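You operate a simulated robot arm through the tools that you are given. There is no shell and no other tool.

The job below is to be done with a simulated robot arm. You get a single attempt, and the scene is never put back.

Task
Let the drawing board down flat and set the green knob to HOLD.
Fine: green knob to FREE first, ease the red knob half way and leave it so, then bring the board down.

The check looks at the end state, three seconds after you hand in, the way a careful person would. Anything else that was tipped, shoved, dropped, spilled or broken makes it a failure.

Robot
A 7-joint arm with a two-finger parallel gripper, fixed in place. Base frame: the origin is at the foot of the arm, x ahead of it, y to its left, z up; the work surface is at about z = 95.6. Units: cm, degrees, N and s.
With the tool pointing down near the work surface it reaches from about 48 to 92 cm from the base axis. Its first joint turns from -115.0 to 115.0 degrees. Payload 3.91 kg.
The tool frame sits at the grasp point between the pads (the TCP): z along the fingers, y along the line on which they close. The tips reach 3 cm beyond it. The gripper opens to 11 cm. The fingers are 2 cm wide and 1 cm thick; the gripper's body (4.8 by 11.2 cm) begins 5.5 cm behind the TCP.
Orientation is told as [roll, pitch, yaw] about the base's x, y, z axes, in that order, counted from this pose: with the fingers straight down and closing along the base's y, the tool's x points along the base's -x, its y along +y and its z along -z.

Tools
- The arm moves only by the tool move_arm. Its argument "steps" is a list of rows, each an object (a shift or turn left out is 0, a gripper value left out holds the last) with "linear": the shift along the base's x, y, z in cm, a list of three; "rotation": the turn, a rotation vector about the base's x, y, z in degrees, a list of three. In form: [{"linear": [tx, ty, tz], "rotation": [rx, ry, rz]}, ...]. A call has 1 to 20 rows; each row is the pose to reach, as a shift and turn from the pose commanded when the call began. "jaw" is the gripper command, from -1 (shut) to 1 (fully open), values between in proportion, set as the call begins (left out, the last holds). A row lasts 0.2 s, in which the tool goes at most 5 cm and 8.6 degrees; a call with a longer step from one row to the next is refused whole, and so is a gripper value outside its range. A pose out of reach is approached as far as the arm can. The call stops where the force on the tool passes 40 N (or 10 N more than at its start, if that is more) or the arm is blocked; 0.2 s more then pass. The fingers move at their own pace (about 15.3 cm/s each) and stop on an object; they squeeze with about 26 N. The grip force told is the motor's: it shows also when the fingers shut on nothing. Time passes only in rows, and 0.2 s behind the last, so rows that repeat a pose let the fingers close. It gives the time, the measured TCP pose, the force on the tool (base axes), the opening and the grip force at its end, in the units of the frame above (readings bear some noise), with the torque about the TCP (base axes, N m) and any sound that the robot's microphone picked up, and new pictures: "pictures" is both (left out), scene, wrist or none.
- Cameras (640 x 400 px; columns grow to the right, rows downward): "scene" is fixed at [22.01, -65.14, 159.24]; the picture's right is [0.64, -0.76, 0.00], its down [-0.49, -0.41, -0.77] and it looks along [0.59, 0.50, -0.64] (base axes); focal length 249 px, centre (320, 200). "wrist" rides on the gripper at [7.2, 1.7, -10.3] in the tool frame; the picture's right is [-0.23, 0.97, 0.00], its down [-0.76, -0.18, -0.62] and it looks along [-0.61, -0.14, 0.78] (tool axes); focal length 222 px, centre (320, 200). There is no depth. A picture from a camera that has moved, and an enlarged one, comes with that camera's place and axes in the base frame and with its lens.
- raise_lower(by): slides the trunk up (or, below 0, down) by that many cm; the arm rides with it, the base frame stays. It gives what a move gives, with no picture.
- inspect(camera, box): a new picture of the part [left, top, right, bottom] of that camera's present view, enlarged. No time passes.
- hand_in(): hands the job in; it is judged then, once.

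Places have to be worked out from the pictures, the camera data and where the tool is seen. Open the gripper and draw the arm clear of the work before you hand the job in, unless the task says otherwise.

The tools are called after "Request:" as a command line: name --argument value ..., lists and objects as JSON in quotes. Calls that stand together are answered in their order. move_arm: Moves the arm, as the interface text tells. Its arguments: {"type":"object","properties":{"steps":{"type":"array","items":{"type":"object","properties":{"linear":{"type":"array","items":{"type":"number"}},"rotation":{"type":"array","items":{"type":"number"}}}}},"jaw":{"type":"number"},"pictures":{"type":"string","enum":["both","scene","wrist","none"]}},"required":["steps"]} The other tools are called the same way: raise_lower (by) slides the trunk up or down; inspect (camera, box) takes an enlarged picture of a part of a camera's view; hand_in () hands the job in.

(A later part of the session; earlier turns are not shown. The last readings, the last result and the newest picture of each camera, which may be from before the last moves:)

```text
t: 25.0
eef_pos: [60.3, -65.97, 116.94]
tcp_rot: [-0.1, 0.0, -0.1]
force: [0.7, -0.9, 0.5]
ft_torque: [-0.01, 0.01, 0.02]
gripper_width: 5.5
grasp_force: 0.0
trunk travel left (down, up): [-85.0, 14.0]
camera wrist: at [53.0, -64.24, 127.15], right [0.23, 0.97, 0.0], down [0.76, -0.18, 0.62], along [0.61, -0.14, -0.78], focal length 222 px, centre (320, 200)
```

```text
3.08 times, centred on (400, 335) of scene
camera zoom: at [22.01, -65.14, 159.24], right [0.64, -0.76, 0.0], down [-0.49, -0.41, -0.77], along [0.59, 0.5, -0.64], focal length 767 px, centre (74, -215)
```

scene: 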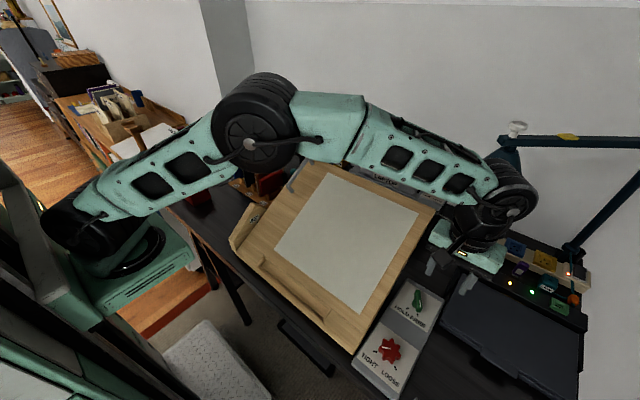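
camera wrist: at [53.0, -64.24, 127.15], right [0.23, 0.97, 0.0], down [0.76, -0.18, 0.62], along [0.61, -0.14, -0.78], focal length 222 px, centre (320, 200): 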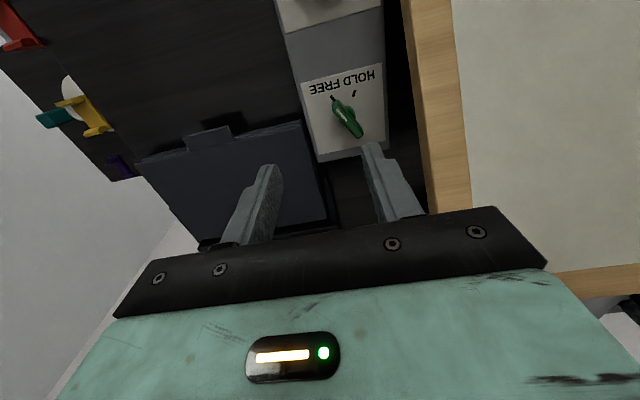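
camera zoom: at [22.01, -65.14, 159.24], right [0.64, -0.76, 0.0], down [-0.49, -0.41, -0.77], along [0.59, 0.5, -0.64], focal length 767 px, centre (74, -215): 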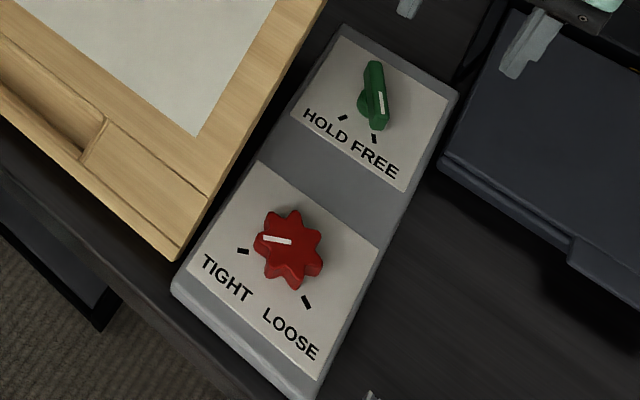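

Green is set at FREE. Next I move over the red knob at z≈117 to measure it before gripping.

Request:
move_arm --steps '[{"linear": [-3.1, 0.8, 0]}, {"linear": [-6.2, 1.6, 0]}, {"linear": [-9.3, 2.4, 0]}, {"linear": [-12.4, 3.1, 0]}, {"linear": [-12.4, 3.1, 0]}]' --jaw 0.3 --pictures "wrist"

Request:
inspect --camera "wrist" --box '[240, 40, 400, 168]'

```text
t: 26.2
eef_pos: [47.83, -62.69, 116.79]
tcp_rot: [0.1, -0.1, -0.1]
force: [-0.3, 0.1, -0.3]
ft_torque: [0.05, 0.0, 0.03]
gripper_width: 7.14
grasp_force: 0.1
trunk travel left (down, up): [-85.0, 14.0]
camera wrist: at [40.73, -60.97, 127.21], right [0.23, 0.97, 0.0], down [0.76, -0.18, 0.62], along [0.61, -0.14, -0.78], focal length 222 px, centre (320, 200)
```

wrist: 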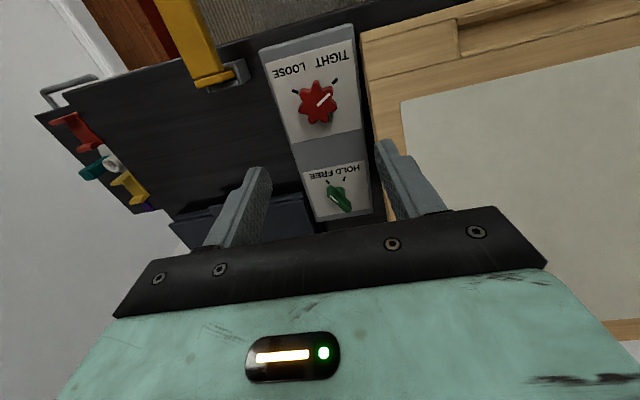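

```text
3.12 times, centred on (320, 104) of wrist
camera zoom: at [40.73, -60.97, 127.21], right [0.23, 0.97, 0.0], down [0.76, -0.18, 0.62], along [0.61, -0.14, -0.78], focal length 694 px, centre (320, 500)
```

zoom: 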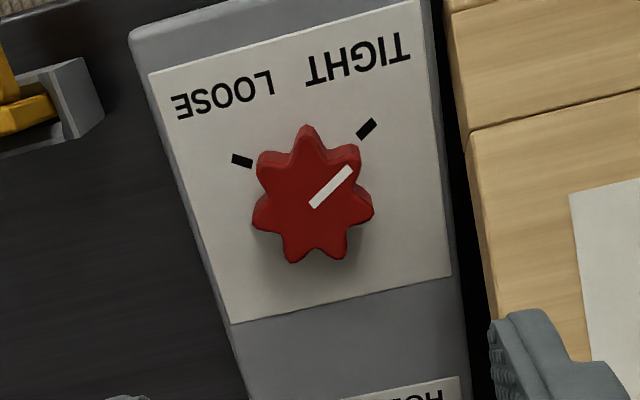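

Red is a 7-lobed star with centre ≈(48.0,−62.9), top ≈100.4, mark at 120° (TIGHT), and LOOSE at ~240°, so half way is mark at 180°. I turn the tool to yaw −21° so one finger meets a lobe and the other a valley, and come down above it.

Request:
move_arm --steps '[{"linear": [0.05, -0.05, -3], "rotation": [0, 0, -5.4]}, {"linear": [0.1, -0.1, -6], "rotation": [0, 0, -10.7]}, {"linear": [0.15, -0.15, -9], "rotation": [0, 0, -16]}, {"linear": [0.15, -0.15, -11], "rotation": [0, 0, -21.4]}, {"linear": [0.15, -0.15, -11], "rotation": [0, 0, -21.4]}]' --pictures "both"

Request:
inspect --camera "wrist" --box '[220, 60, 420, 220]'

Request:
inspect --camera "scene" --box '[330, 270, 460, 400]'

```text
t: 27.4
eef_pos: [47.91, -62.77, 105.76]
tcp_rot: [0.0, 0.0, -21.5]
force: [-0.5, 0.4, -0.2]
ft_torque: [-0.01, 0.0, 0.0]
gripper_width: 7.16
grasp_force: 0.0
trunk travel left (down, up): [-85.0, 14.0]
camera wrist: at [41.79, -58.49, 116.09], right [0.57, 0.82, 0.0], down [0.64, -0.44, 0.62], along [0.51, -0.35, -0.78], focal length 222 px, centre (320, 200)
```

scene: 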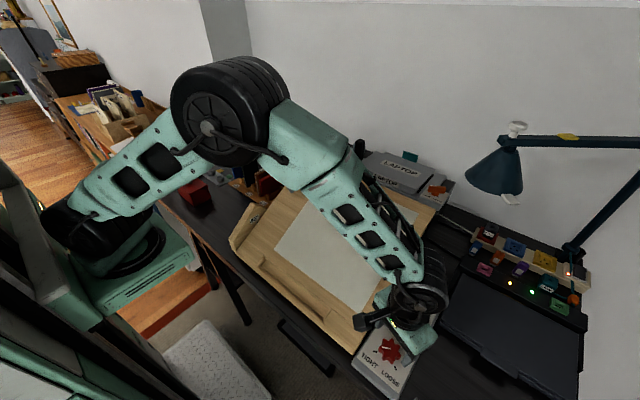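
wrist: 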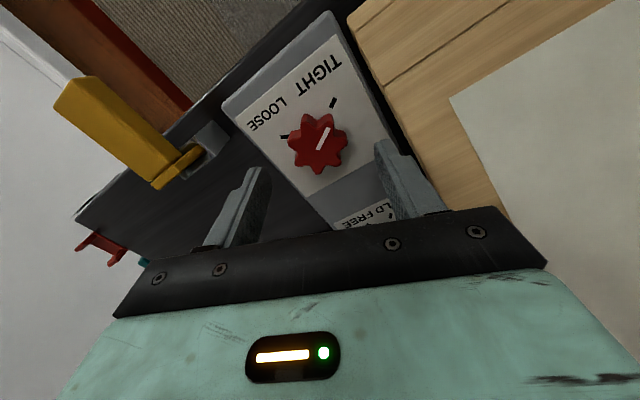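

```text
2.50 times, centred on (320, 140) of wrist
camera zoom: at [41.79, -58.49, 116.09], right [0.57, 0.82, 0.0], down [0.64, -0.44, 0.62], along [0.51, -0.35, -0.78], focal length 555 px, centre (320, 350)
```

zoom: 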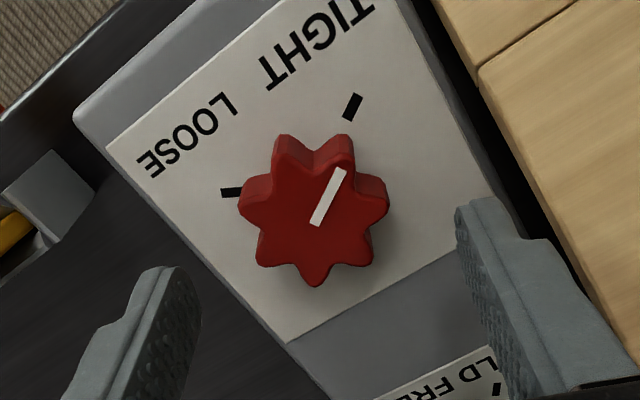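

```text
3.08 times, centred on (395, 335) of scene
camera zoom: at [22.01, -65.14, 159.24], right [0.64, -0.76, 0.0], down [-0.49, -0.41, -0.77], along [0.59, 0.5, -0.64], focal length 767 px, centre (89, -215)
```

zoom: 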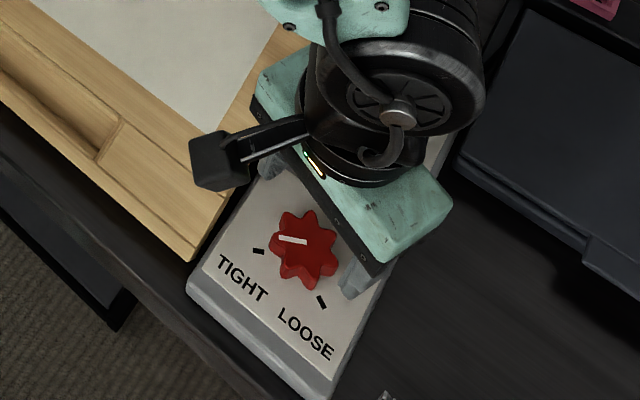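

The star sits centred between the fingers, clear of the yellow clamp. I descend 4.2 cm so the pads surround the knob.

Request:
move_arm --steps '[{"linear": [0.08, -0.08, -1.5]}, {"linear": [0.08, -0.08, -3]}, {"linear": [0.08, -0.08, -4.2]}, {"linear": [0.08, -0.08, -4.2]}]' --pictures "wrist"

Request:
inspect --camera "wrist" --box '[220, 80, 420, 240]'

Request:
inspect --camera "scene" --box '[330, 270, 460, 400]'

```text
t: 28.4
eef_pos: [47.99, -63.01, 101.63]
tcp_rot: [0.1, -0.1, -21.5]
force: [0.5, 0.5, -1.0]
ft_torque: [-0.01, -0.01, 0.01]
gripper_width: 7.15
grasp_force: 0.1
trunk travel left (down, up): [-85.0, 14.0]
camera wrist: at [41.96, -58.72, 111.83], right [0.57, 0.82, 0.0], down [0.64, -0.44, 0.62], along [0.51, -0.35, -0.78], focal length 222 px, centre (320, 200)
```

wrist: 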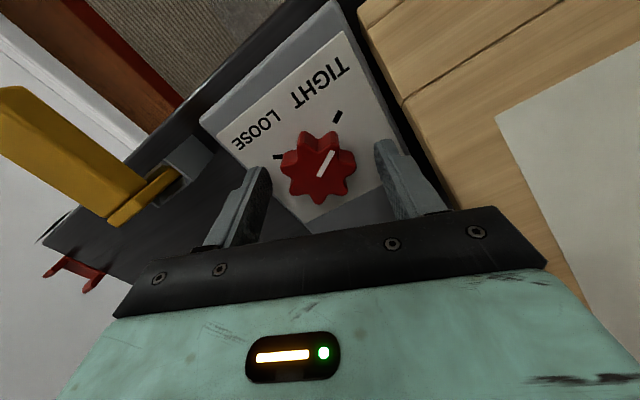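

```text
2.50 times, centred on (320, 160) of wrist
camera zoom: at [41.96, -58.72, 111.83], right [0.57, 0.82, 0.0], down [0.64, -0.44, 0.62], along [0.51, -0.35, -0.78], focal length 555 px, centre (320, 300)
```

zoom: 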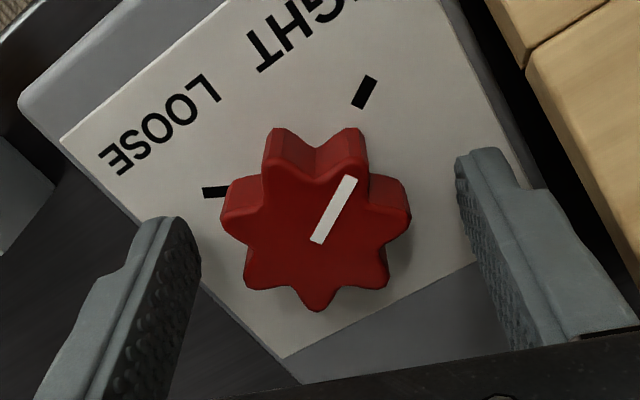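

```text
3.08 times, centred on (395, 335) of scene
camera zoom: at [22.01, -65.14, 159.24], right [0.64, -0.76, 0.0], down [-0.49, -0.41, -0.77], along [0.59, 0.5, -0.64], focal length 767 px, centre (89, -215)
```

zoom: 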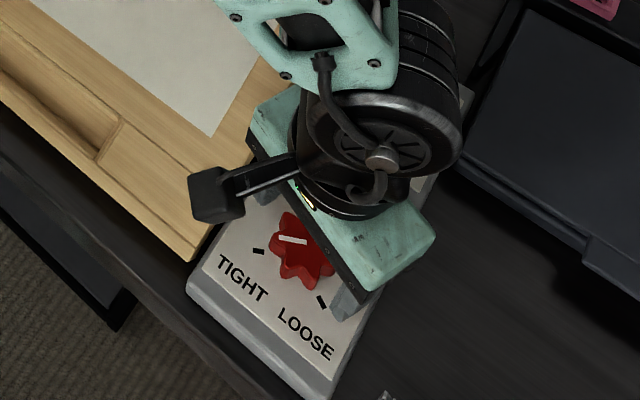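

The knob lies between the pads, aligned within a couple of millimetres. I close the gripper on it and let it settle.

Request:
move_arm --steps '[{"linear": [0, 0, 0]}, {"linear": [0, 0, 0]}, {"linear": [0, 0, 0]}, {"linear": [0, 0, 0]}]' --jaw -1 --pictures "wrist"

Request:
inspect --camera "wrist" --box '[220, 80, 420, 240]'

```text
t: 29.4
eef_pos: [48.01, -63.06, 101.49]
tcp_rot: [0.1, -0.1, -21.4]
force: [-2.3, -8.1, -2.4]
ft_torque: [-0.04, -0.32, 0.03]
gripper_width: 4.55
grasp_force: 45.2
trunk travel left (down, up): [-85.0, 14.0]
camera wrist: at [41.92, -58.79, 111.83], right [0.57, 0.82, 0.0], down [0.64, -0.44, 0.62], along [0.51, -0.35, -0.78], focal length 222 px, centre (320, 200)
```

wrist: 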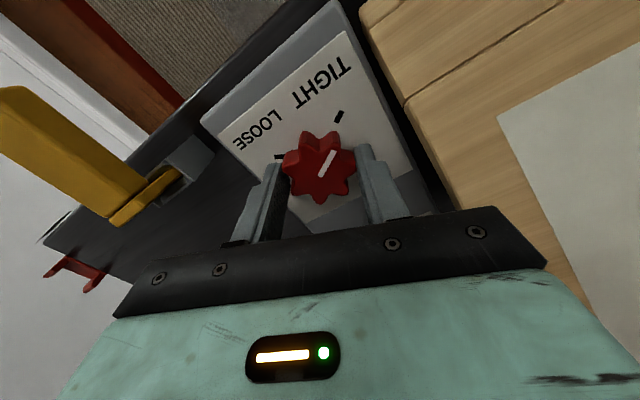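

```text
2.50 times, centred on (320, 160) of wrist
camera zoom: at [41.92, -58.79, 111.83], right [0.57, 0.82, 0.0], down [0.64, -0.44, 0.62], along [0.51, -0.35, -0.78], focal length 555 px, centre (320, 300)
```

zoom: 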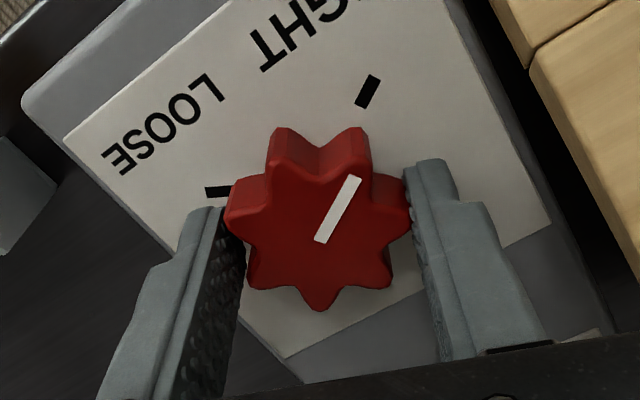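

The knob is gripped (width 4.55 cm, small side load). I turn it +20° first and check that it follows and that the board stays put.

Request:
move_arm --steps '[{"linear": [0, -0.1, 0], "rotation": [0, 0, 4]}, {"linear": [0, -0.1, 0], "rotation": [0, 0, 8]}, {"linear": [0, -0.1, 0], "rotation": [0, 0, 12]}, {"linear": [0, -0.1, 0], "rotation": [0, 0, 16]}, {"linear": [0, -0.1, 0], "rotation": [0, 0, 20]}, {"linear": [0, -0.1, 0], "rotation": [0, 0, 20]}]' --pictures "both"

Request:
inspect --camera "wrist" --box '[220, 80, 420, 240]'

```text
t: 30.8
eef_pos: [48.02, -63.09, 101.6]
tcp_rot: [0.0, 0.0, -1.4]
force: [-1.8, 1.0, -5.2]
ft_torque: [-0.34, 0.56, -0.04]
gripper_width: 4.54
grasp_force: 44.7
trunk travel left (down, up): [-85.0, 14.0]
camera wrist: at [40.86, -61.15, 111.84], right [0.25, 0.97, 0.0], down [0.76, -0.2, 0.62], along [0.6, -0.15, -0.78], focal length 222 px, centre (320, 200)
```

scene: 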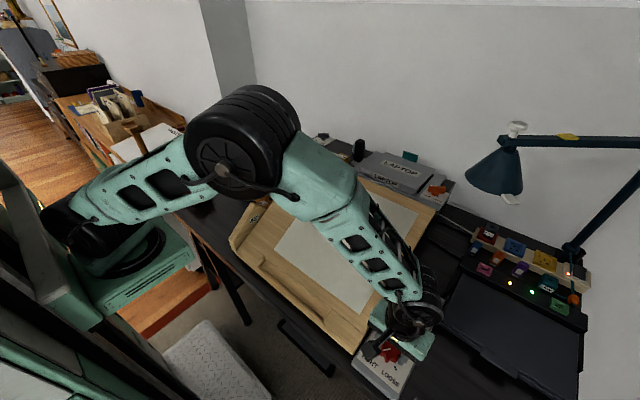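
wrist: 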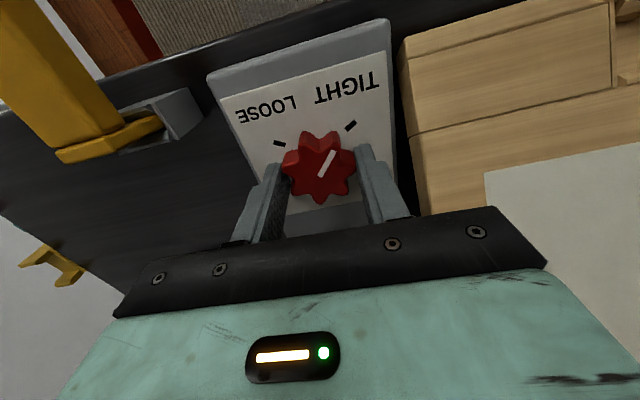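

```text
2.50 times, centred on (320, 160) of wrist
camera zoom: at [40.86, -61.15, 111.84], right [0.25, 0.97, 0.0], down [0.76, -0.2, 0.62], along [0.6, -0.15, -0.78], focal length 555 px, centre (320, 300)
```

zoom: 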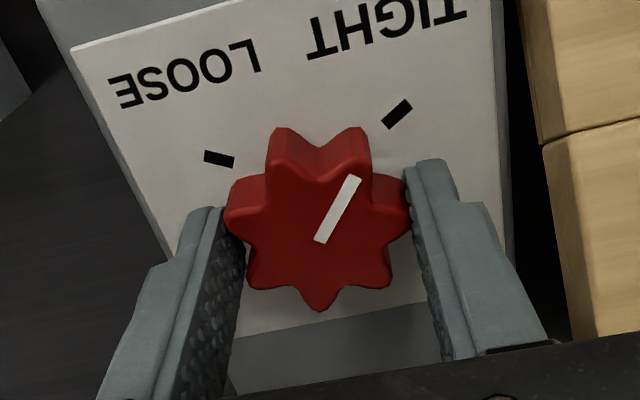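

The knob turned with the gripper by 20° with low load and the board hasn't moved. I turn another 20° and check again.

Request:
move_arm --steps '[{"linear": [0, 0, 0], "rotation": [0, 0, 4]}, {"linear": [0, 0, 0], "rotation": [0, 0, 8]}, {"linear": [0, 0, 0], "rotation": [0, 0, 12]}, {"linear": [0, 0, 0], "rotation": [0, 0, 16]}, {"linear": [0, 0, 0], "rotation": [0, 0, 20]}, {"linear": [0, 0, 0], "rotation": [0, 0, 20]}]' --pictures "both"

Request:
inspect --camera "wrist" --box '[220, 80, 420, 240]'

```text
t: 32.2
eef_pos: [48.16, -63.06, 101.56]
tcp_rot: [0.0, 0.0, 18.6]
force: [-4.9, 6.0, -5.4]
ft_torque: [-0.2, 0.37, 0.02]
gripper_width: 4.52
grasp_force: 45.0
trunk travel left (down, up): [-85.0, 14.0]
camera wrist: at [40.65, -63.69, 111.84], right [-0.1, 1.0, 0.0], down [0.78, 0.07, 0.62], along [0.62, 0.06, -0.78], focal length 222 px, centre (320, 200)
```

scene: 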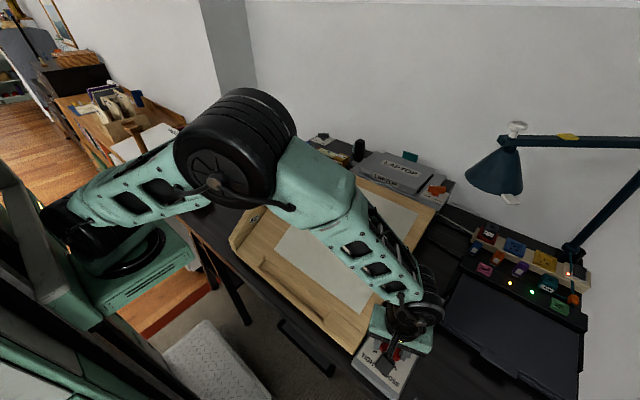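
wrist: 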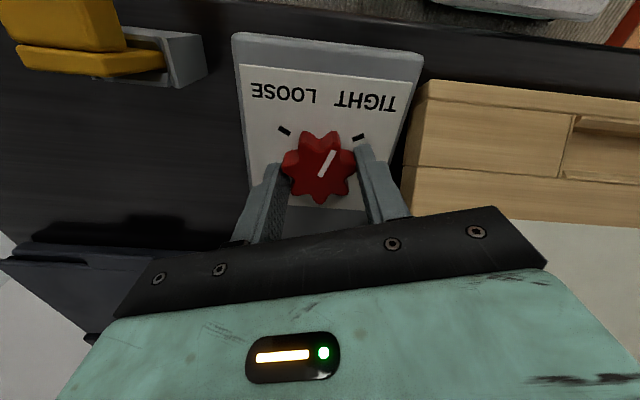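

```text
2.50 times, centred on (320, 160) of wrist
camera zoom: at [40.65, -63.69, 111.84], right [-0.1, 1.0, 0.0], down [0.78, 0.07, 0.62], along [0.62, 0.06, -0.78], focal length 555 px, centre (320, 300)
```

zoom: 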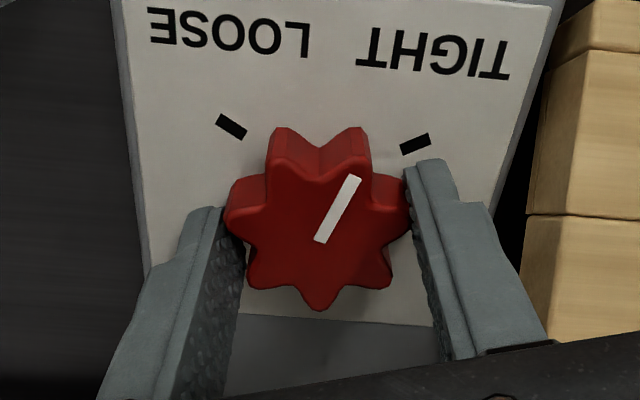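

The mark is at about 161° now, board still up. I turn the last 19.5° to bring it to 180°, midway between TIGHT and LOOSE.

Request:
move_arm --steps '[{"linear": [-0.05, -0.05, 0], "rotation": [0, 0, 4]}, {"linear": [-0.1, -0.05, 0], "rotation": [0, 0, 8]}, {"linear": [-0.1, -0.05, 0], "rotation": [0, 0, 12]}, {"linear": [-0.1, -0.05, 0], "rotation": [0, 0, 16]}, {"linear": [-0.1, -0.05, 0], "rotation": [0, 0, 19.5]}, {"linear": [-0.1, -0.05, 0], "rotation": [0, 0, 19.5]}]' --pictures "both"

Request:
inspect --camera "wrist" --box '[220, 80, 420, 240]'

```text
t: 33.6
eef_pos: [48.01, -63.05, 101.54]
tcp_rot: [-0.1, 0.0, 38.1]
force: [3.9, 10.8, -1.8]
ft_torque: [0.28, -0.53, 0.01]
gripper_width: 4.5
grasp_force: 45.0
trunk travel left (down, up): [-85.0, 14.0]
camera wrist: at [41.28, -66.1, 111.83], right [-0.42, 0.91, 0.0], down [0.71, 0.33, 0.62], along [0.57, 0.26, -0.78], focal length 222 px, centre (320, 200)
```

scene: 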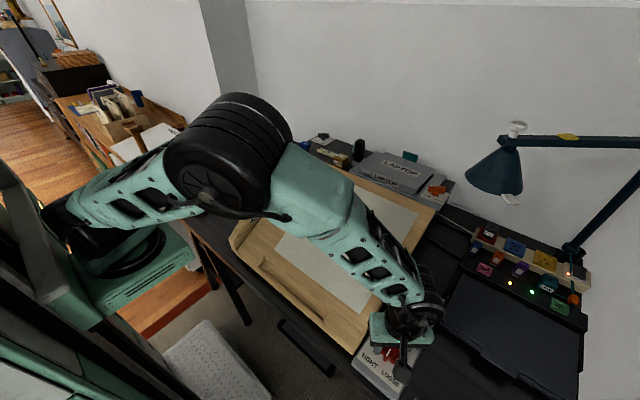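
wrist: 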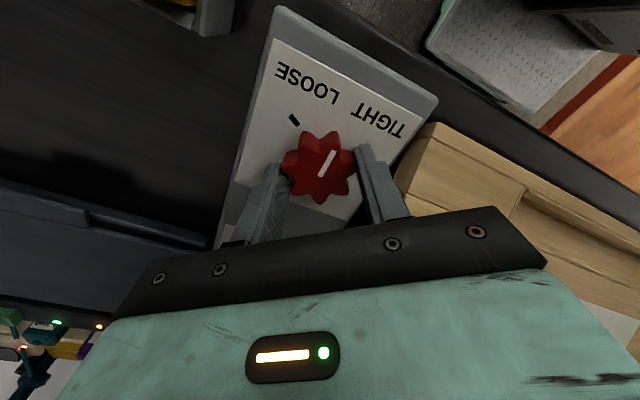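

```text
2.50 times, centred on (320, 160) of wrist
camera zoom: at [41.28, -66.1, 111.83], right [-0.42, 0.91, 0.0], down [0.71, 0.33, 0.62], along [0.57, 0.26, -0.78], focal length 555 px, centre (320, 300)
```

zoom: 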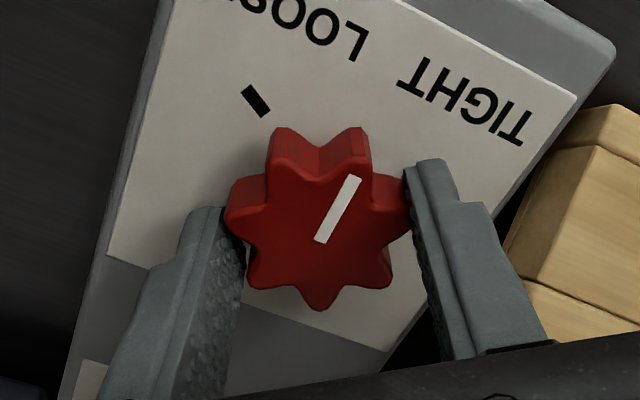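

The mark now points straight at −x, midway between the ticks, and the board is still up. I open the gripper without moving, then rise straight up.

Request:
move_arm --steps '[{"linear": [0, 0, 0]}, {"linear": [0, 0, 0]}, {"linear": [0, 0, 2]}, {"linear": [0, 0, 6]}, {"linear": [0, 0, 10]}, {"linear": [0, 0, 14]}, {"linear": [0, 0, 14]}]' --jaw 0.3 --pictures "both"

Request:
inspect --camera "wrist" --box '[220, 40, 420, 200]'

Request:
inspect --camera "scene" --box '[340, 270, 460, 400]'

```text
t: 35.2
eef_pos: [47.64, -63.1, 115.51]
tcp_rot: [0.0, 0.1, 38.0]
force: [0.0, -0.5, -0.6]
ft_torque: [0.0, -0.04, 0.0]
gripper_width: 7.15
grasp_force: 0.0
trunk travel left (down, up): [-85.0, 14.0]
camera wrist: at [41.0, -66.21, 125.78], right [-0.42, 0.91, 0.0], down [0.71, 0.33, 0.62], along [0.56, 0.26, -0.78], focal length 222 px, centre (320, 200)
```

scene: 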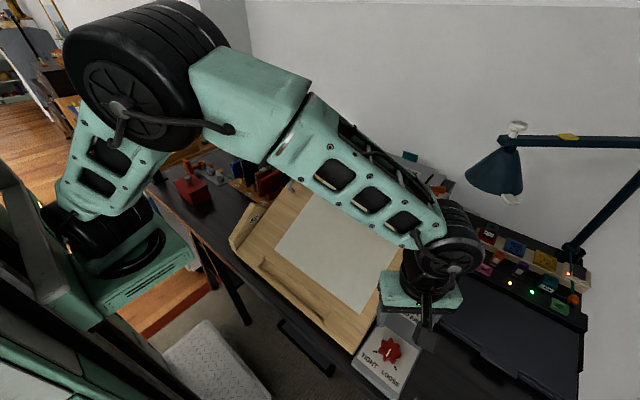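
wrist: 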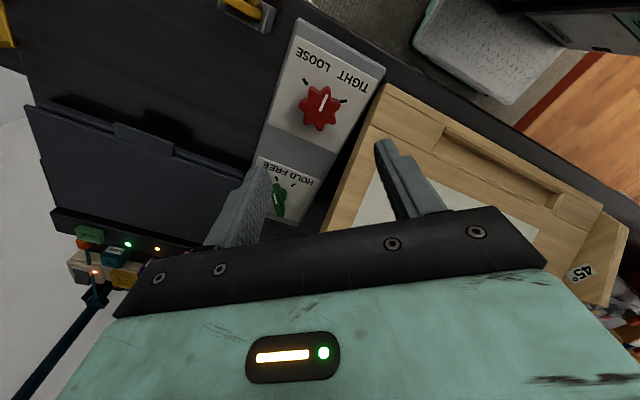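

```text
2.50 times, centred on (320, 120) of wrist
camera zoom: at [41.0, -66.21, 125.78], right [-0.42, 0.91, 0.0], down [0.71, 0.33, 0.62], along [0.56, 0.26, -0.78], focal length 555 px, centre (320, 400)
```

zoom: 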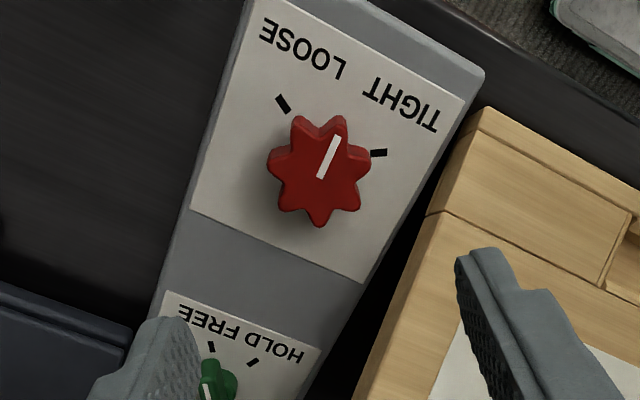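

```text
3.08 times, centred on (400, 335) of scene
camera zoom: at [22.01, -65.14, 159.24], right [0.64, -0.76, 0.0], down [-0.49, -0.41, -0.77], along [0.59, 0.5, -0.64], focal length 767 px, centre (74, -215)
```

zoom: 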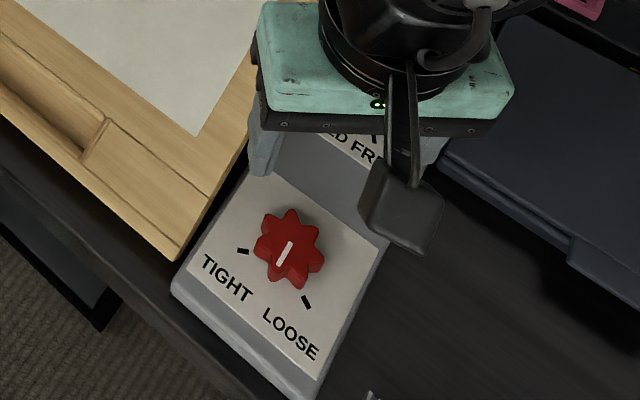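

Red mark computes to ~181°, i.e. half way; green is at FREE. Next I rise and travel to above the board's left-edge handle (≈(69,−17,115)), squaring the tool to yaw 0, to look at it and check the board's angle.

Request:
move_arm --steps '[{"linear": [0, 0, 4.5], "rotation": [0, 0, 0]}, {"linear": [0, 0, 9], "rotation": [0, 0, -2]}, {"linear": [0, 1, 13.5], "rotation": [0, 0, -5]}, {"linear": [1.5, 4.5, 16], "rotation": [0, 0, -8]}, {"linear": [3, 8.5, 17], "rotation": [0, 0, -11]}, {"linear": [4.6, 12.5, 17], "rotation": [0, 0, -14]}, {"linear": [6.2, 16.5, 17], "rotation": [0, 0, -17]}, {"linear": [7.8, 20.5, 17], "rotation": [0, 0, -20]}, {"linear": [9.4, 24.5, 17], "rotation": [0, 0, -23]}, {"linear": [11, 28.5, 17], "rotation": [0, 0, -26]}, {"linear": [12.7, 32.5, 17], "rotation": [0, 0, -29]}, {"linear": [14.4, 36.5, 17], "rotation": [0, 0, -32]}, {"linear": [16.1, 40.5, 17], "rotation": [0, 0, -34]}, {"linear": [17.7, 44, 17], "rotation": [0, 0, -36]}, {"linear": [18.4, 46, 17], "rotation": [0, 0, -38]}, {"linear": [18.4, 46, 17], "rotation": [0, 0, -38]}]' --pictures "both" --jaw 0

Request:
inspect --camera "wrist" --box '[220, 30, 440, 200]'

Request:
inspect --camera "scene" --box '[220, 120, 480, 380]'

```text
t: 38.6
eef_pos: [66.23, -16.83, 132.49]
tcp_rot: [-0.1, 0.1, 0.1]
force: [0.6, -0.2, 0.3]
ft_torque: [0.0, 0.01, 0.01]
gripper_width: 5.5
grasp_force: 0.1
trunk travel left (down, up): [-85.0, 14.0]
camera wrist: at [59.03, -15.05, 142.84], right [0.23, 0.97, 0.0], down [0.76, -0.18, 0.62], along [0.61, -0.14, -0.78], focal length 222 px, centre (320, 200)
```

scene: 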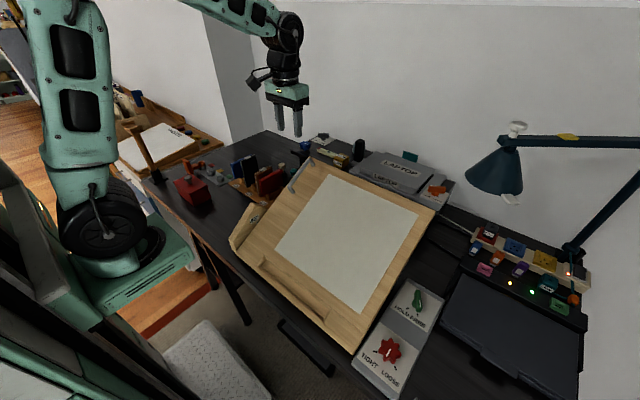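
wrist: 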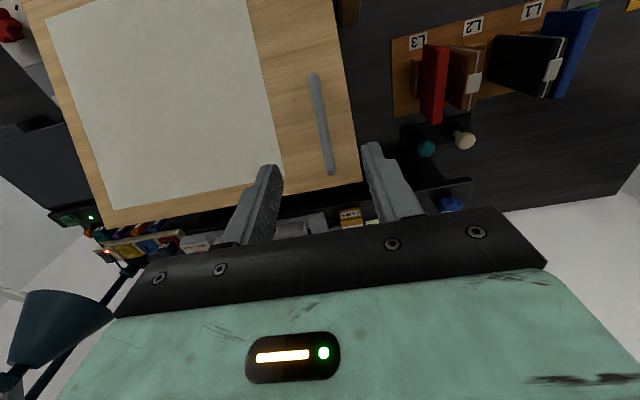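

```text
2.35 times, centred on (330, 115) of wrist
camera zoom: at [59.03, -15.05, 142.84], right [0.23, 0.97, 0.0], down [0.76, -0.18, 0.62], along [0.61, -0.14, -0.78], focal length 523 px, centre (296, 400)
```

zoom: 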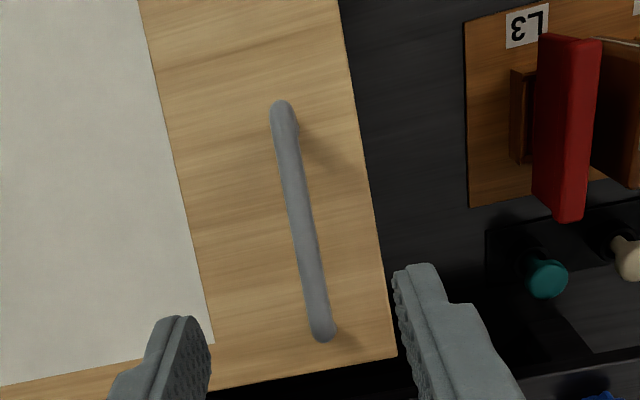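

```text
1.54 times, centred on (350, 250) of scene
camera zoom: at [22.01, -65.14, 159.24], right [0.64, -0.76, 0.0], down [-0.49, -0.41, -0.77], along [0.59, 0.5, -0.64], focal length 384 px, centre (274, 123)
```

zoom: 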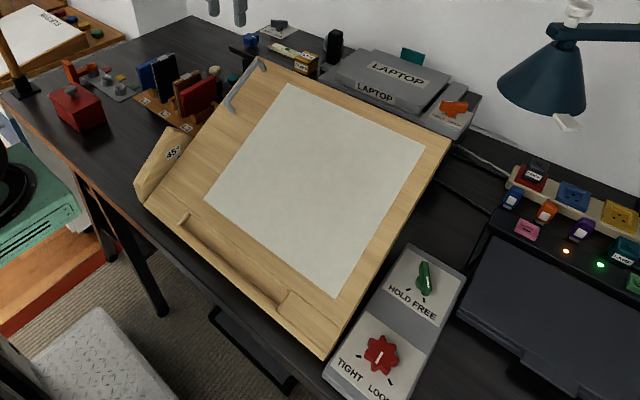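

The board is still at its raised angle (corners unchanged). I judge the handle bar to run from ≈(64,−16.8,113) to (74,−17,118.4), about 3 cm clear of the board; I come down to just above its middle with the fingers on either side.

Request:
move_arm --steps '[{"linear": [1, 0, -3]}, {"linear": [2, -0.05, -6]}, {"linear": [2.8, -0.1, -9]}, {"linear": [2.8, -0.1, -11]}, {"linear": [2.8, -0.1, -11]}]' --pictures "both"

Request:
inspect --camera "wrist" --box '[220, 40, 420, 200]'

Request:
inspect --camera "scene" --box '[240, 110, 360, 220]'

```text
t: 39.8
eef_pos: [69.34, -16.86, 121.62]
tcp_rot: [0.0, -0.1, -0.1]
force: [0.3, 0.0, 0.8]
ft_torque: [-0.02, 0.0, -0.01]
gripper_width: 5.51
grasp_force: 0.1
trunk travel left (down, up): [-85.0, 14.0]
camera wrist: at [62.02, -15.29, 131.9], right [0.23, 0.97, 0.0], down [0.76, -0.18, 0.62], along [0.61, -0.14, -0.78], focal length 222 px, centre (320, 200)
```

scene: 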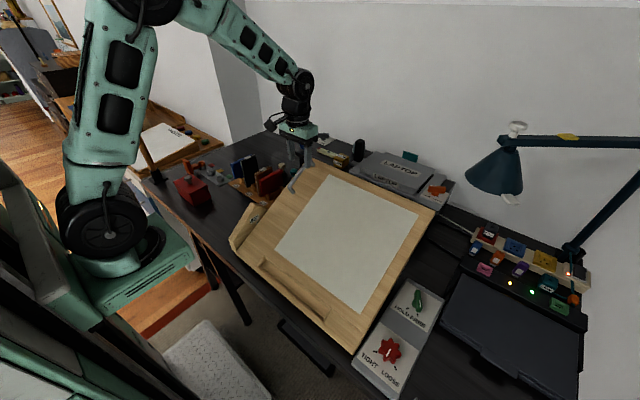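
wrist: 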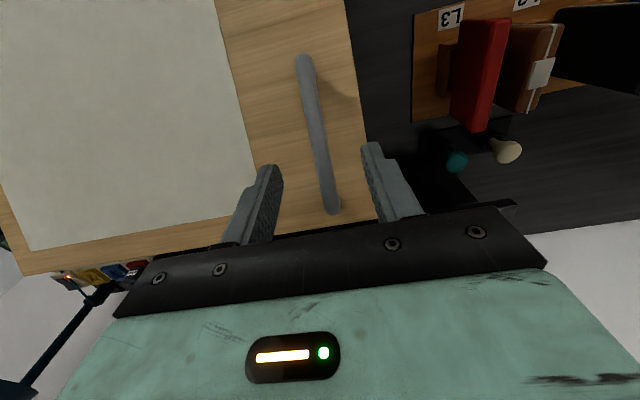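

```text
2.50 times, centred on (320, 120) of wrist
camera zoom: at [62.02, -15.29, 131.9], right [0.23, 0.97, 0.0], down [0.76, -0.18, 0.62], along [0.61, -0.14, -0.78], focal length 555 px, centre (320, 400)
```

zoom: 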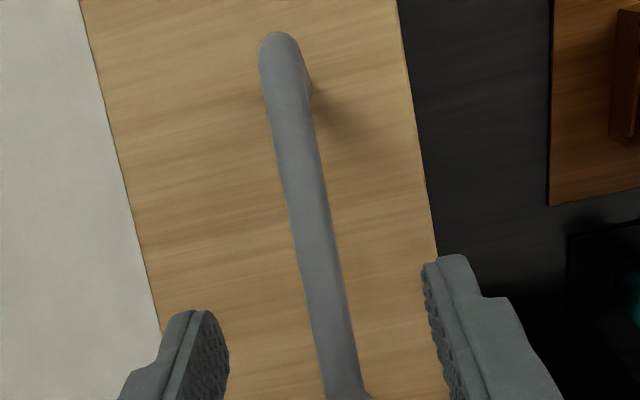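

```text
3.64 times, centred on (300, 165) of scene
camera zoom: at [22.01, -65.14, 159.24], right [0.64, -0.76, 0.0], down [-0.49, -0.41, -0.77], along [0.59, 0.5, -0.64], focal length 907 px, centre (393, 327)
```

zoom: 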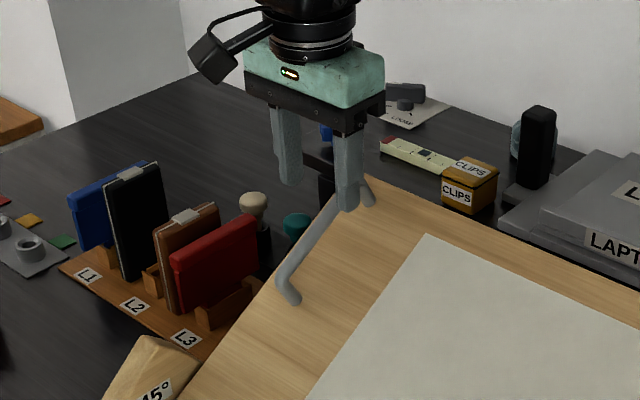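

The handle bar lies centred between the fingers (bar at z≈115.8 here). I descend 4.4 cm so the tips pass about 1.5 cm below the bar but stay clear of the board.

Request:
move_arm --steps '[{"linear": [0, -0.05, -1.5]}, {"linear": [0, -0.05, -3]}, {"linear": [0, -0.05, -4.4]}, {"linear": [0, -0.05, -4.4]}]' --pictures "both"

Request:
inspect --camera "scene" --box '[240, 110, 360, 220]'

Request:
inspect --camera "wrist" --box '[220, 40, 420, 220]'

```text
t: 40.8
eef_pos: [69.32, -17.2, 117.3]
tcp_rot: [-0.1, 0.0, 0.0]
force: [0.2, 0.2, -0.4]
ft_torque: [-0.01, 0.0, -0.01]
gripper_width: 5.46
grasp_force: 0.2
trunk travel left (down, up): [-85.0, 14.0]
camera wrist: at [62.05, -15.54, 127.48], right [0.23, 0.97, 0.0], down [0.76, -0.18, 0.62], along [0.61, -0.14, -0.78], focal length 222 px, centre (320, 200)
```

scene: 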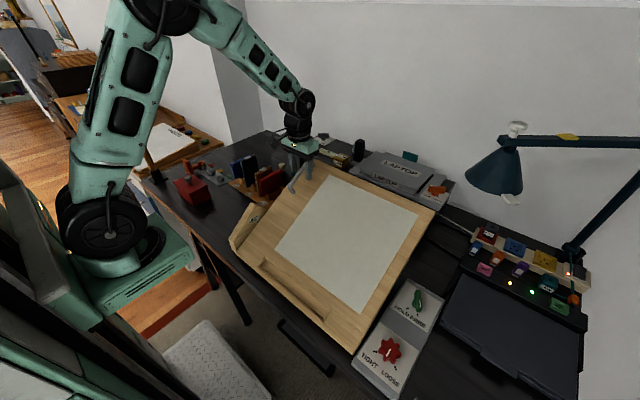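
wrist: 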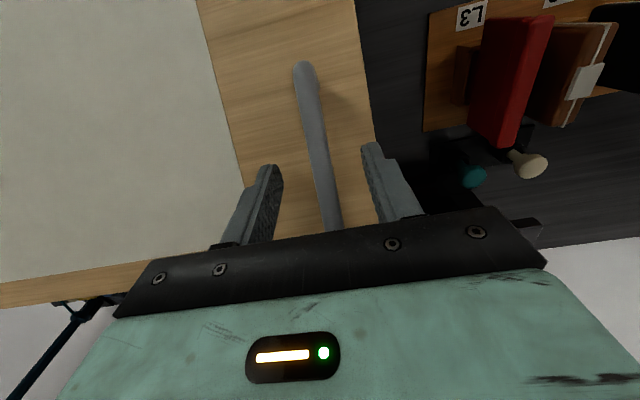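

```text
3.64 times, centred on (300, 165) of scene
camera zoom: at [22.01, -65.14, 159.24], right [0.64, -0.76, 0.0], down [-0.49, -0.41, -0.77], along [0.59, 0.5, -0.64], focal length 907 px, centre (393, 327)
```

zoom: 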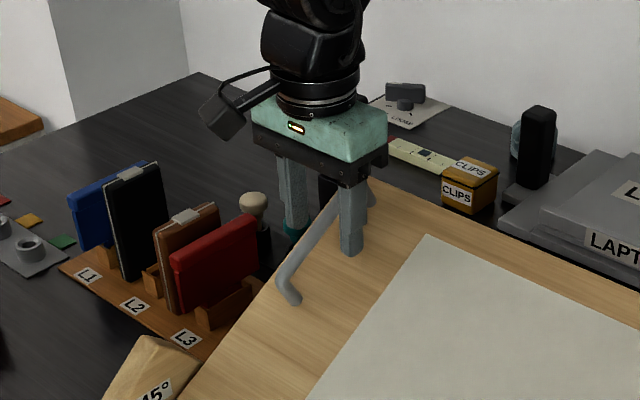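

```text
2.22 times, centred on (320, 130) of wrist
camera zoom: at [62.05, -15.54, 127.48], right [0.23, 0.97, 0.0], down [0.76, -0.18, 0.62], along [0.61, -0.14, -0.78], focal length 494 px, centre (320, 356)
```

zoom: 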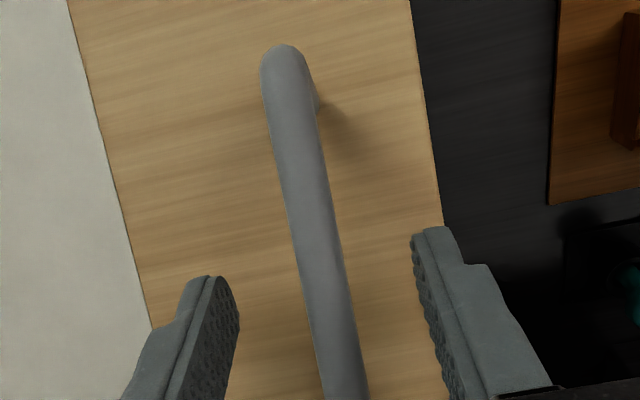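

The bar is between the pads. I close the gripper on it.

Request:
move_arm --steps '[{"linear": [0, 0, 0]}, {"linear": [0, 0, 0]}, {"linear": [0, 0, 0]}, {"linear": [0, 0, 0]}]' --jaw -1 --pictures "scene"

Request:
inspect --camera "scene" --box '[240, 110, 360, 220]'

```text
t: 41.8
eef_pos: [69.34, -17.03, 117.21]
tcp_rot: [0.0, 0.0, 0.1]
force: [2.4, 15.7, -5.2]
ft_torque: [0.3, 0.44, -0.11]
gripper_width: 1.26
grasp_force: 44.9
trunk travel left (down, up): [-85.0, 14.0]
```

scene: 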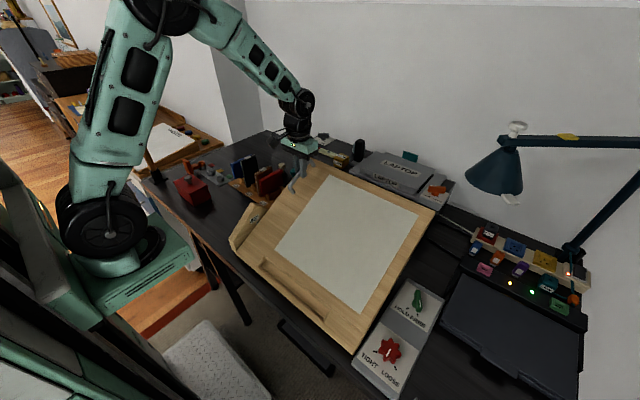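

```text
3.64 times, centred on (300, 165) of scene
camera zoom: at [22.01, -65.14, 159.24], right [0.64, -0.76, 0.0], down [-0.49, -0.41, -0.77], along [0.59, 0.5, -0.64], focal length 907 px, centre (393, 327)
```

zoom: 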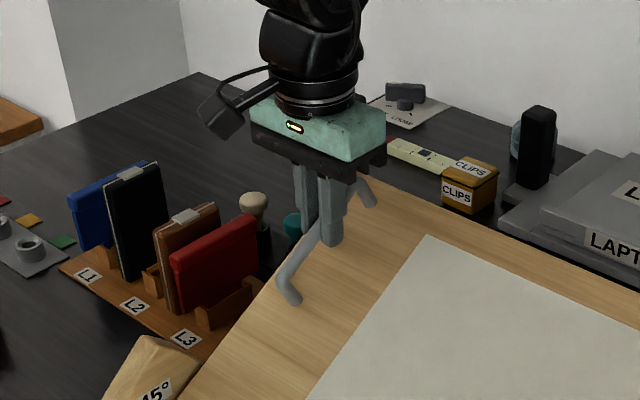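

The handle is held (width 1.26 cm). I lower the first 4° along the arc about the hinge, slowly, watching the force and whether the board follows.

Request:
move_arm --steps '[{"linear": [0.15, 0.1, -0.24]}, {"linear": [0.3, 0.2, -0.48]}, {"linear": [0.6, 0.2, -0.96]}, {"linear": [0.9, 0.2, -1.45]}, {"linear": [1.18, 0.2, -1.95]}, {"linear": [1.18, 0.2, -1.95]}]' --pictures "both"

Request:
inspect --camera "scene" --box '[220, 120, 480, 380]'

```text
t: 43.2
eef_pos: [70.51, -17.02, 115.36]
tcp_rot: [-0.2, -0.3, 0.0]
force: [19.1, 0.1, 16.0]
ft_torque: [-0.01, 0.84, -0.05]
gripper_width: 1.29
grasp_force: 45.2
trunk travel left (down, up): [-85.0, 14.0]
camera wrist: at [63.27, -15.3, 125.58], right [0.23, 0.97, 0.0], down [0.76, -0.18, 0.63], along [0.61, -0.14, -0.78], focal length 222 px, centre (320, 200)
```

scene: 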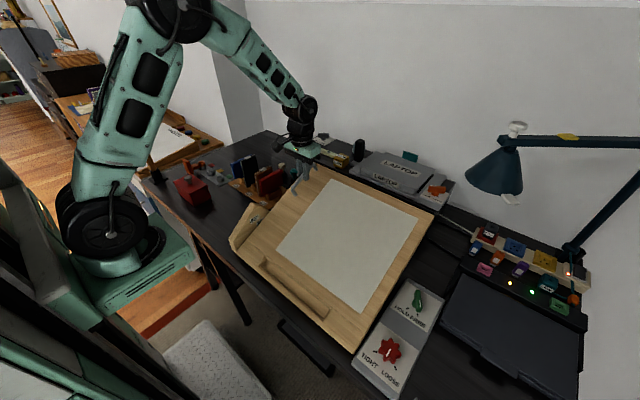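
wrist: 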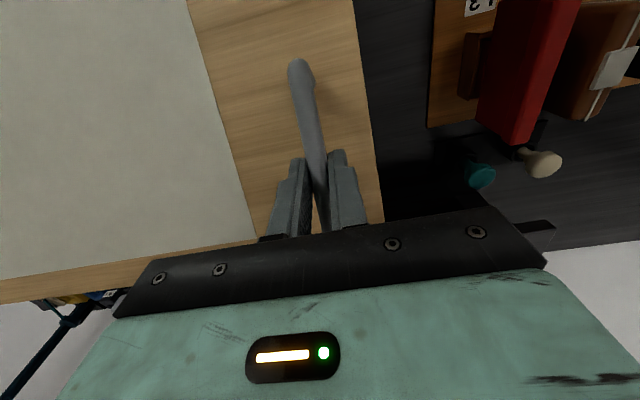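

```text
1.54 times, centred on (350, 250) of scene
camera zoom: at [22.01, -65.14, 159.24], right [0.64, -0.76, 0.0], down [-0.49, -0.41, -0.77], along [0.59, 0.5, -0.64], focal length 384 px, centre (274, 123)
```

zoom: 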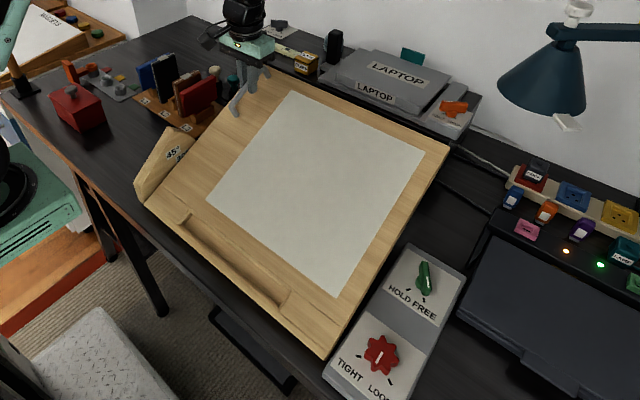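

The board follows; the load is mostly along the handle bar (tool lagging radially), so the arc needs a touch more outward motion. I continue 6° more with a corrected arc.

Request:
move_arm --steps '[{"linear": [0.15, 0, 0.05]}, {"linear": [0.46, 0, -0.45]}, {"linear": [0.76, 0, -0.96]}, {"linear": [1.04, 0, -1.47]}, {"linear": [1.32, 0, -1.99]}, {"linear": [1.6, 0, -2.51]}, {"linear": [1.86, 0, -3.04]}, {"linear": [1.86, 0, -3.04]}]' --pictures "scene"

Request:
inspect --camera "scene" --box '[220, 120, 480, 380]'

```text
t: 45.0
eef_pos: [72.3, -17.03, 112.1]
tcp_rot: [0.0, 0.0, 0.0]
force: [15.7, -7.8, 8.1]
ft_torque: [-0.18, 1.01, -0.04]
gripper_width: 1.29
grasp_force: 44.6
trunk travel left (down, up): [-85.0, 14.0]
```

scene: 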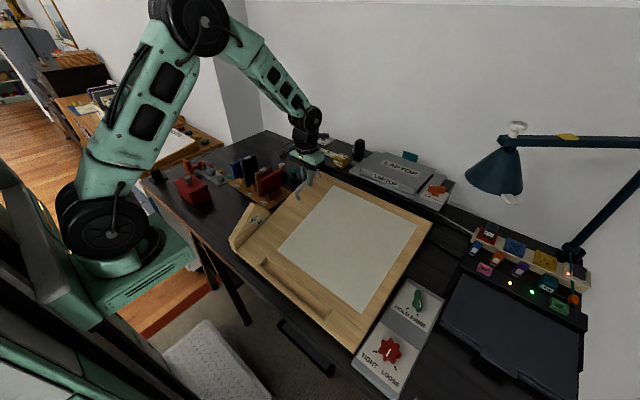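

```text
1.54 times, centred on (350, 250) of scene
camera zoom: at [22.01, -65.14, 159.24], right [0.64, -0.76, 0.0], down [-0.49, -0.41, -0.77], along [0.59, 0.5, -0.64], focal length 384 px, centre (274, 123)
```

zoom: 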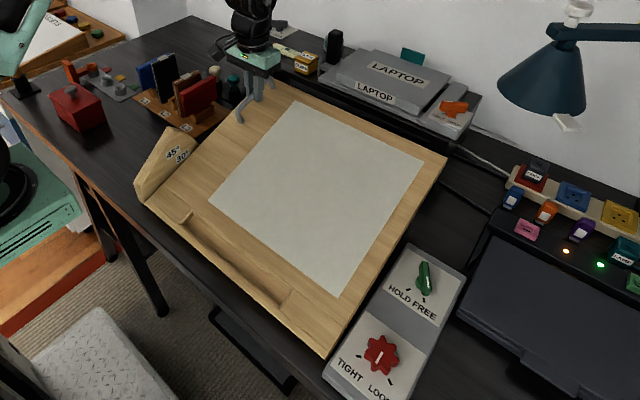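

The board follows smoothly with moderate force. I lower 8° more along the arc with a small additional outward correction.

Request:
move_arm --steps '[{"linear": [0.1, 0, 0]}, {"linear": [0.36, 0.05, -0.53]}, {"linear": [0.6, 0.05, -1.07]}, {"linear": [0.84, 0.05, -1.61]}, {"linear": [1.07, 0.05, -2.15]}, {"linear": [1.29, 0.05, -2.7]}, {"linear": [1.5, 0.05, -3.25]}, {"linear": [1.7, 0.05, -3.8]}, {"linear": [1.89, 0.05, -4.36]}, {"linear": [1.89, 0.05, -4.36]}]' --pictures "scene"

Request:
inspect --camera "scene" --box '[220, 120, 480, 380]'

```text
t: 47.2
eef_pos: [74.08, -17.09, 107.71]
tcp_rot: [0.0, 0.0, 0.0]
force: [-0.8, -10.4, -2.0]
ft_torque: [-0.15, 1.1, -0.03]
gripper_width: 1.26
grasp_force: 45.1
trunk travel left (down, up): [-85.0, 14.0]
```

scene: 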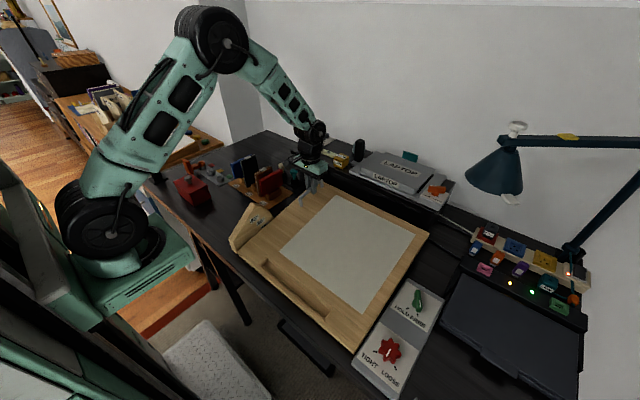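

```text
1.54 times, centred on (350, 250) of scene
camera zoom: at [22.01, -65.14, 159.24], right [0.64, -0.76, 0.0], down [-0.49, -0.41, -0.77], along [0.59, 0.5, -0.64], focal length 384 px, centre (274, 123)
```

zoom: 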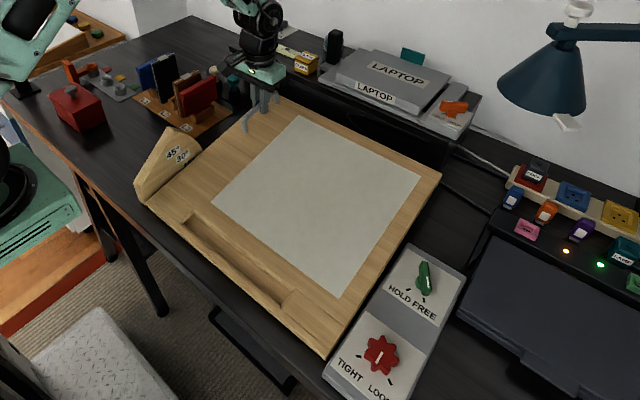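

Now about 18° down with almost no net force. I continue 4° more along the arc and check.

Request:
move_arm --steps '[{"linear": [0.17, 0, -0.56]}, {"linear": [0.34, 0, -1.13]}, {"linear": [0.49, 0, -1.7]}, {"linear": [0.64, 0, -2.27]}, {"linear": [0.64, 0, -2.27]}]' --pictures "both"

Request:
inspect --camera "scene" --box '[220, 120, 480, 380]'

```text
t: 48.4
eef_pos: [74.89, -17.02, 105.5]
tcp_rot: [0.0, 0.0, 0.0]
force: [1.0, -10.7, 2.0]
ft_torque: [-0.19, 1.1, -0.06]
gripper_width: 1.27
grasp_force: 45.4
trunk travel left (down, up): [-85.0, 14.0]
camera wrist: at [67.55, -15.32, 115.83], right [0.23, 0.97, 0.0], down [0.76, -0.18, 0.62], along [0.61, -0.14, -0.78], focal length 222 px, centre (320, 200)
```

scene: 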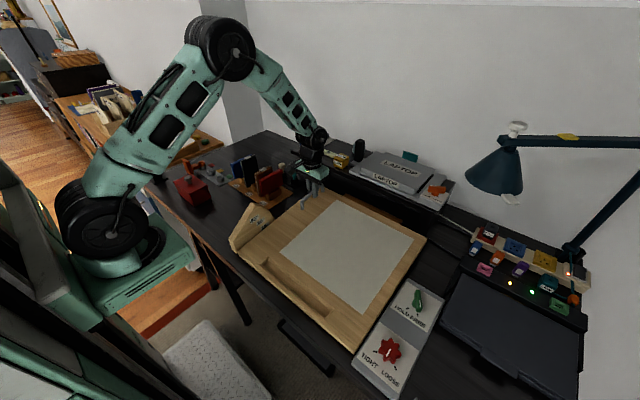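
wrist: 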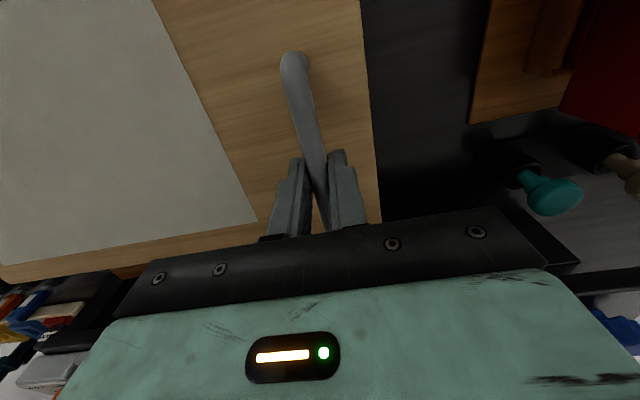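

```text
1.54 times, centred on (350, 250) of scene
camera zoom: at [22.01, -65.14, 159.24], right [0.64, -0.76, 0.0], down [-0.49, -0.41, -0.77], along [0.59, 0.5, -0.64], focal length 384 px, centre (274, 123)
```

zoom: 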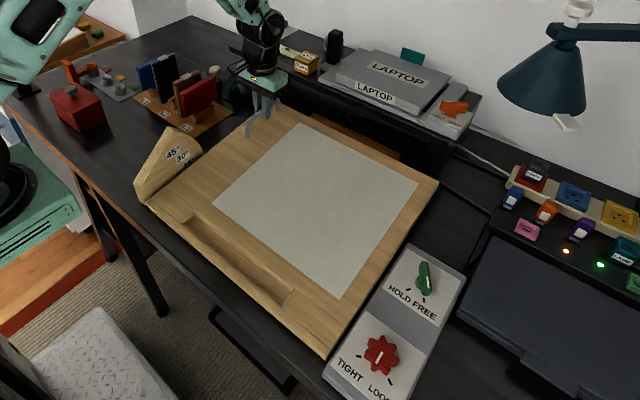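

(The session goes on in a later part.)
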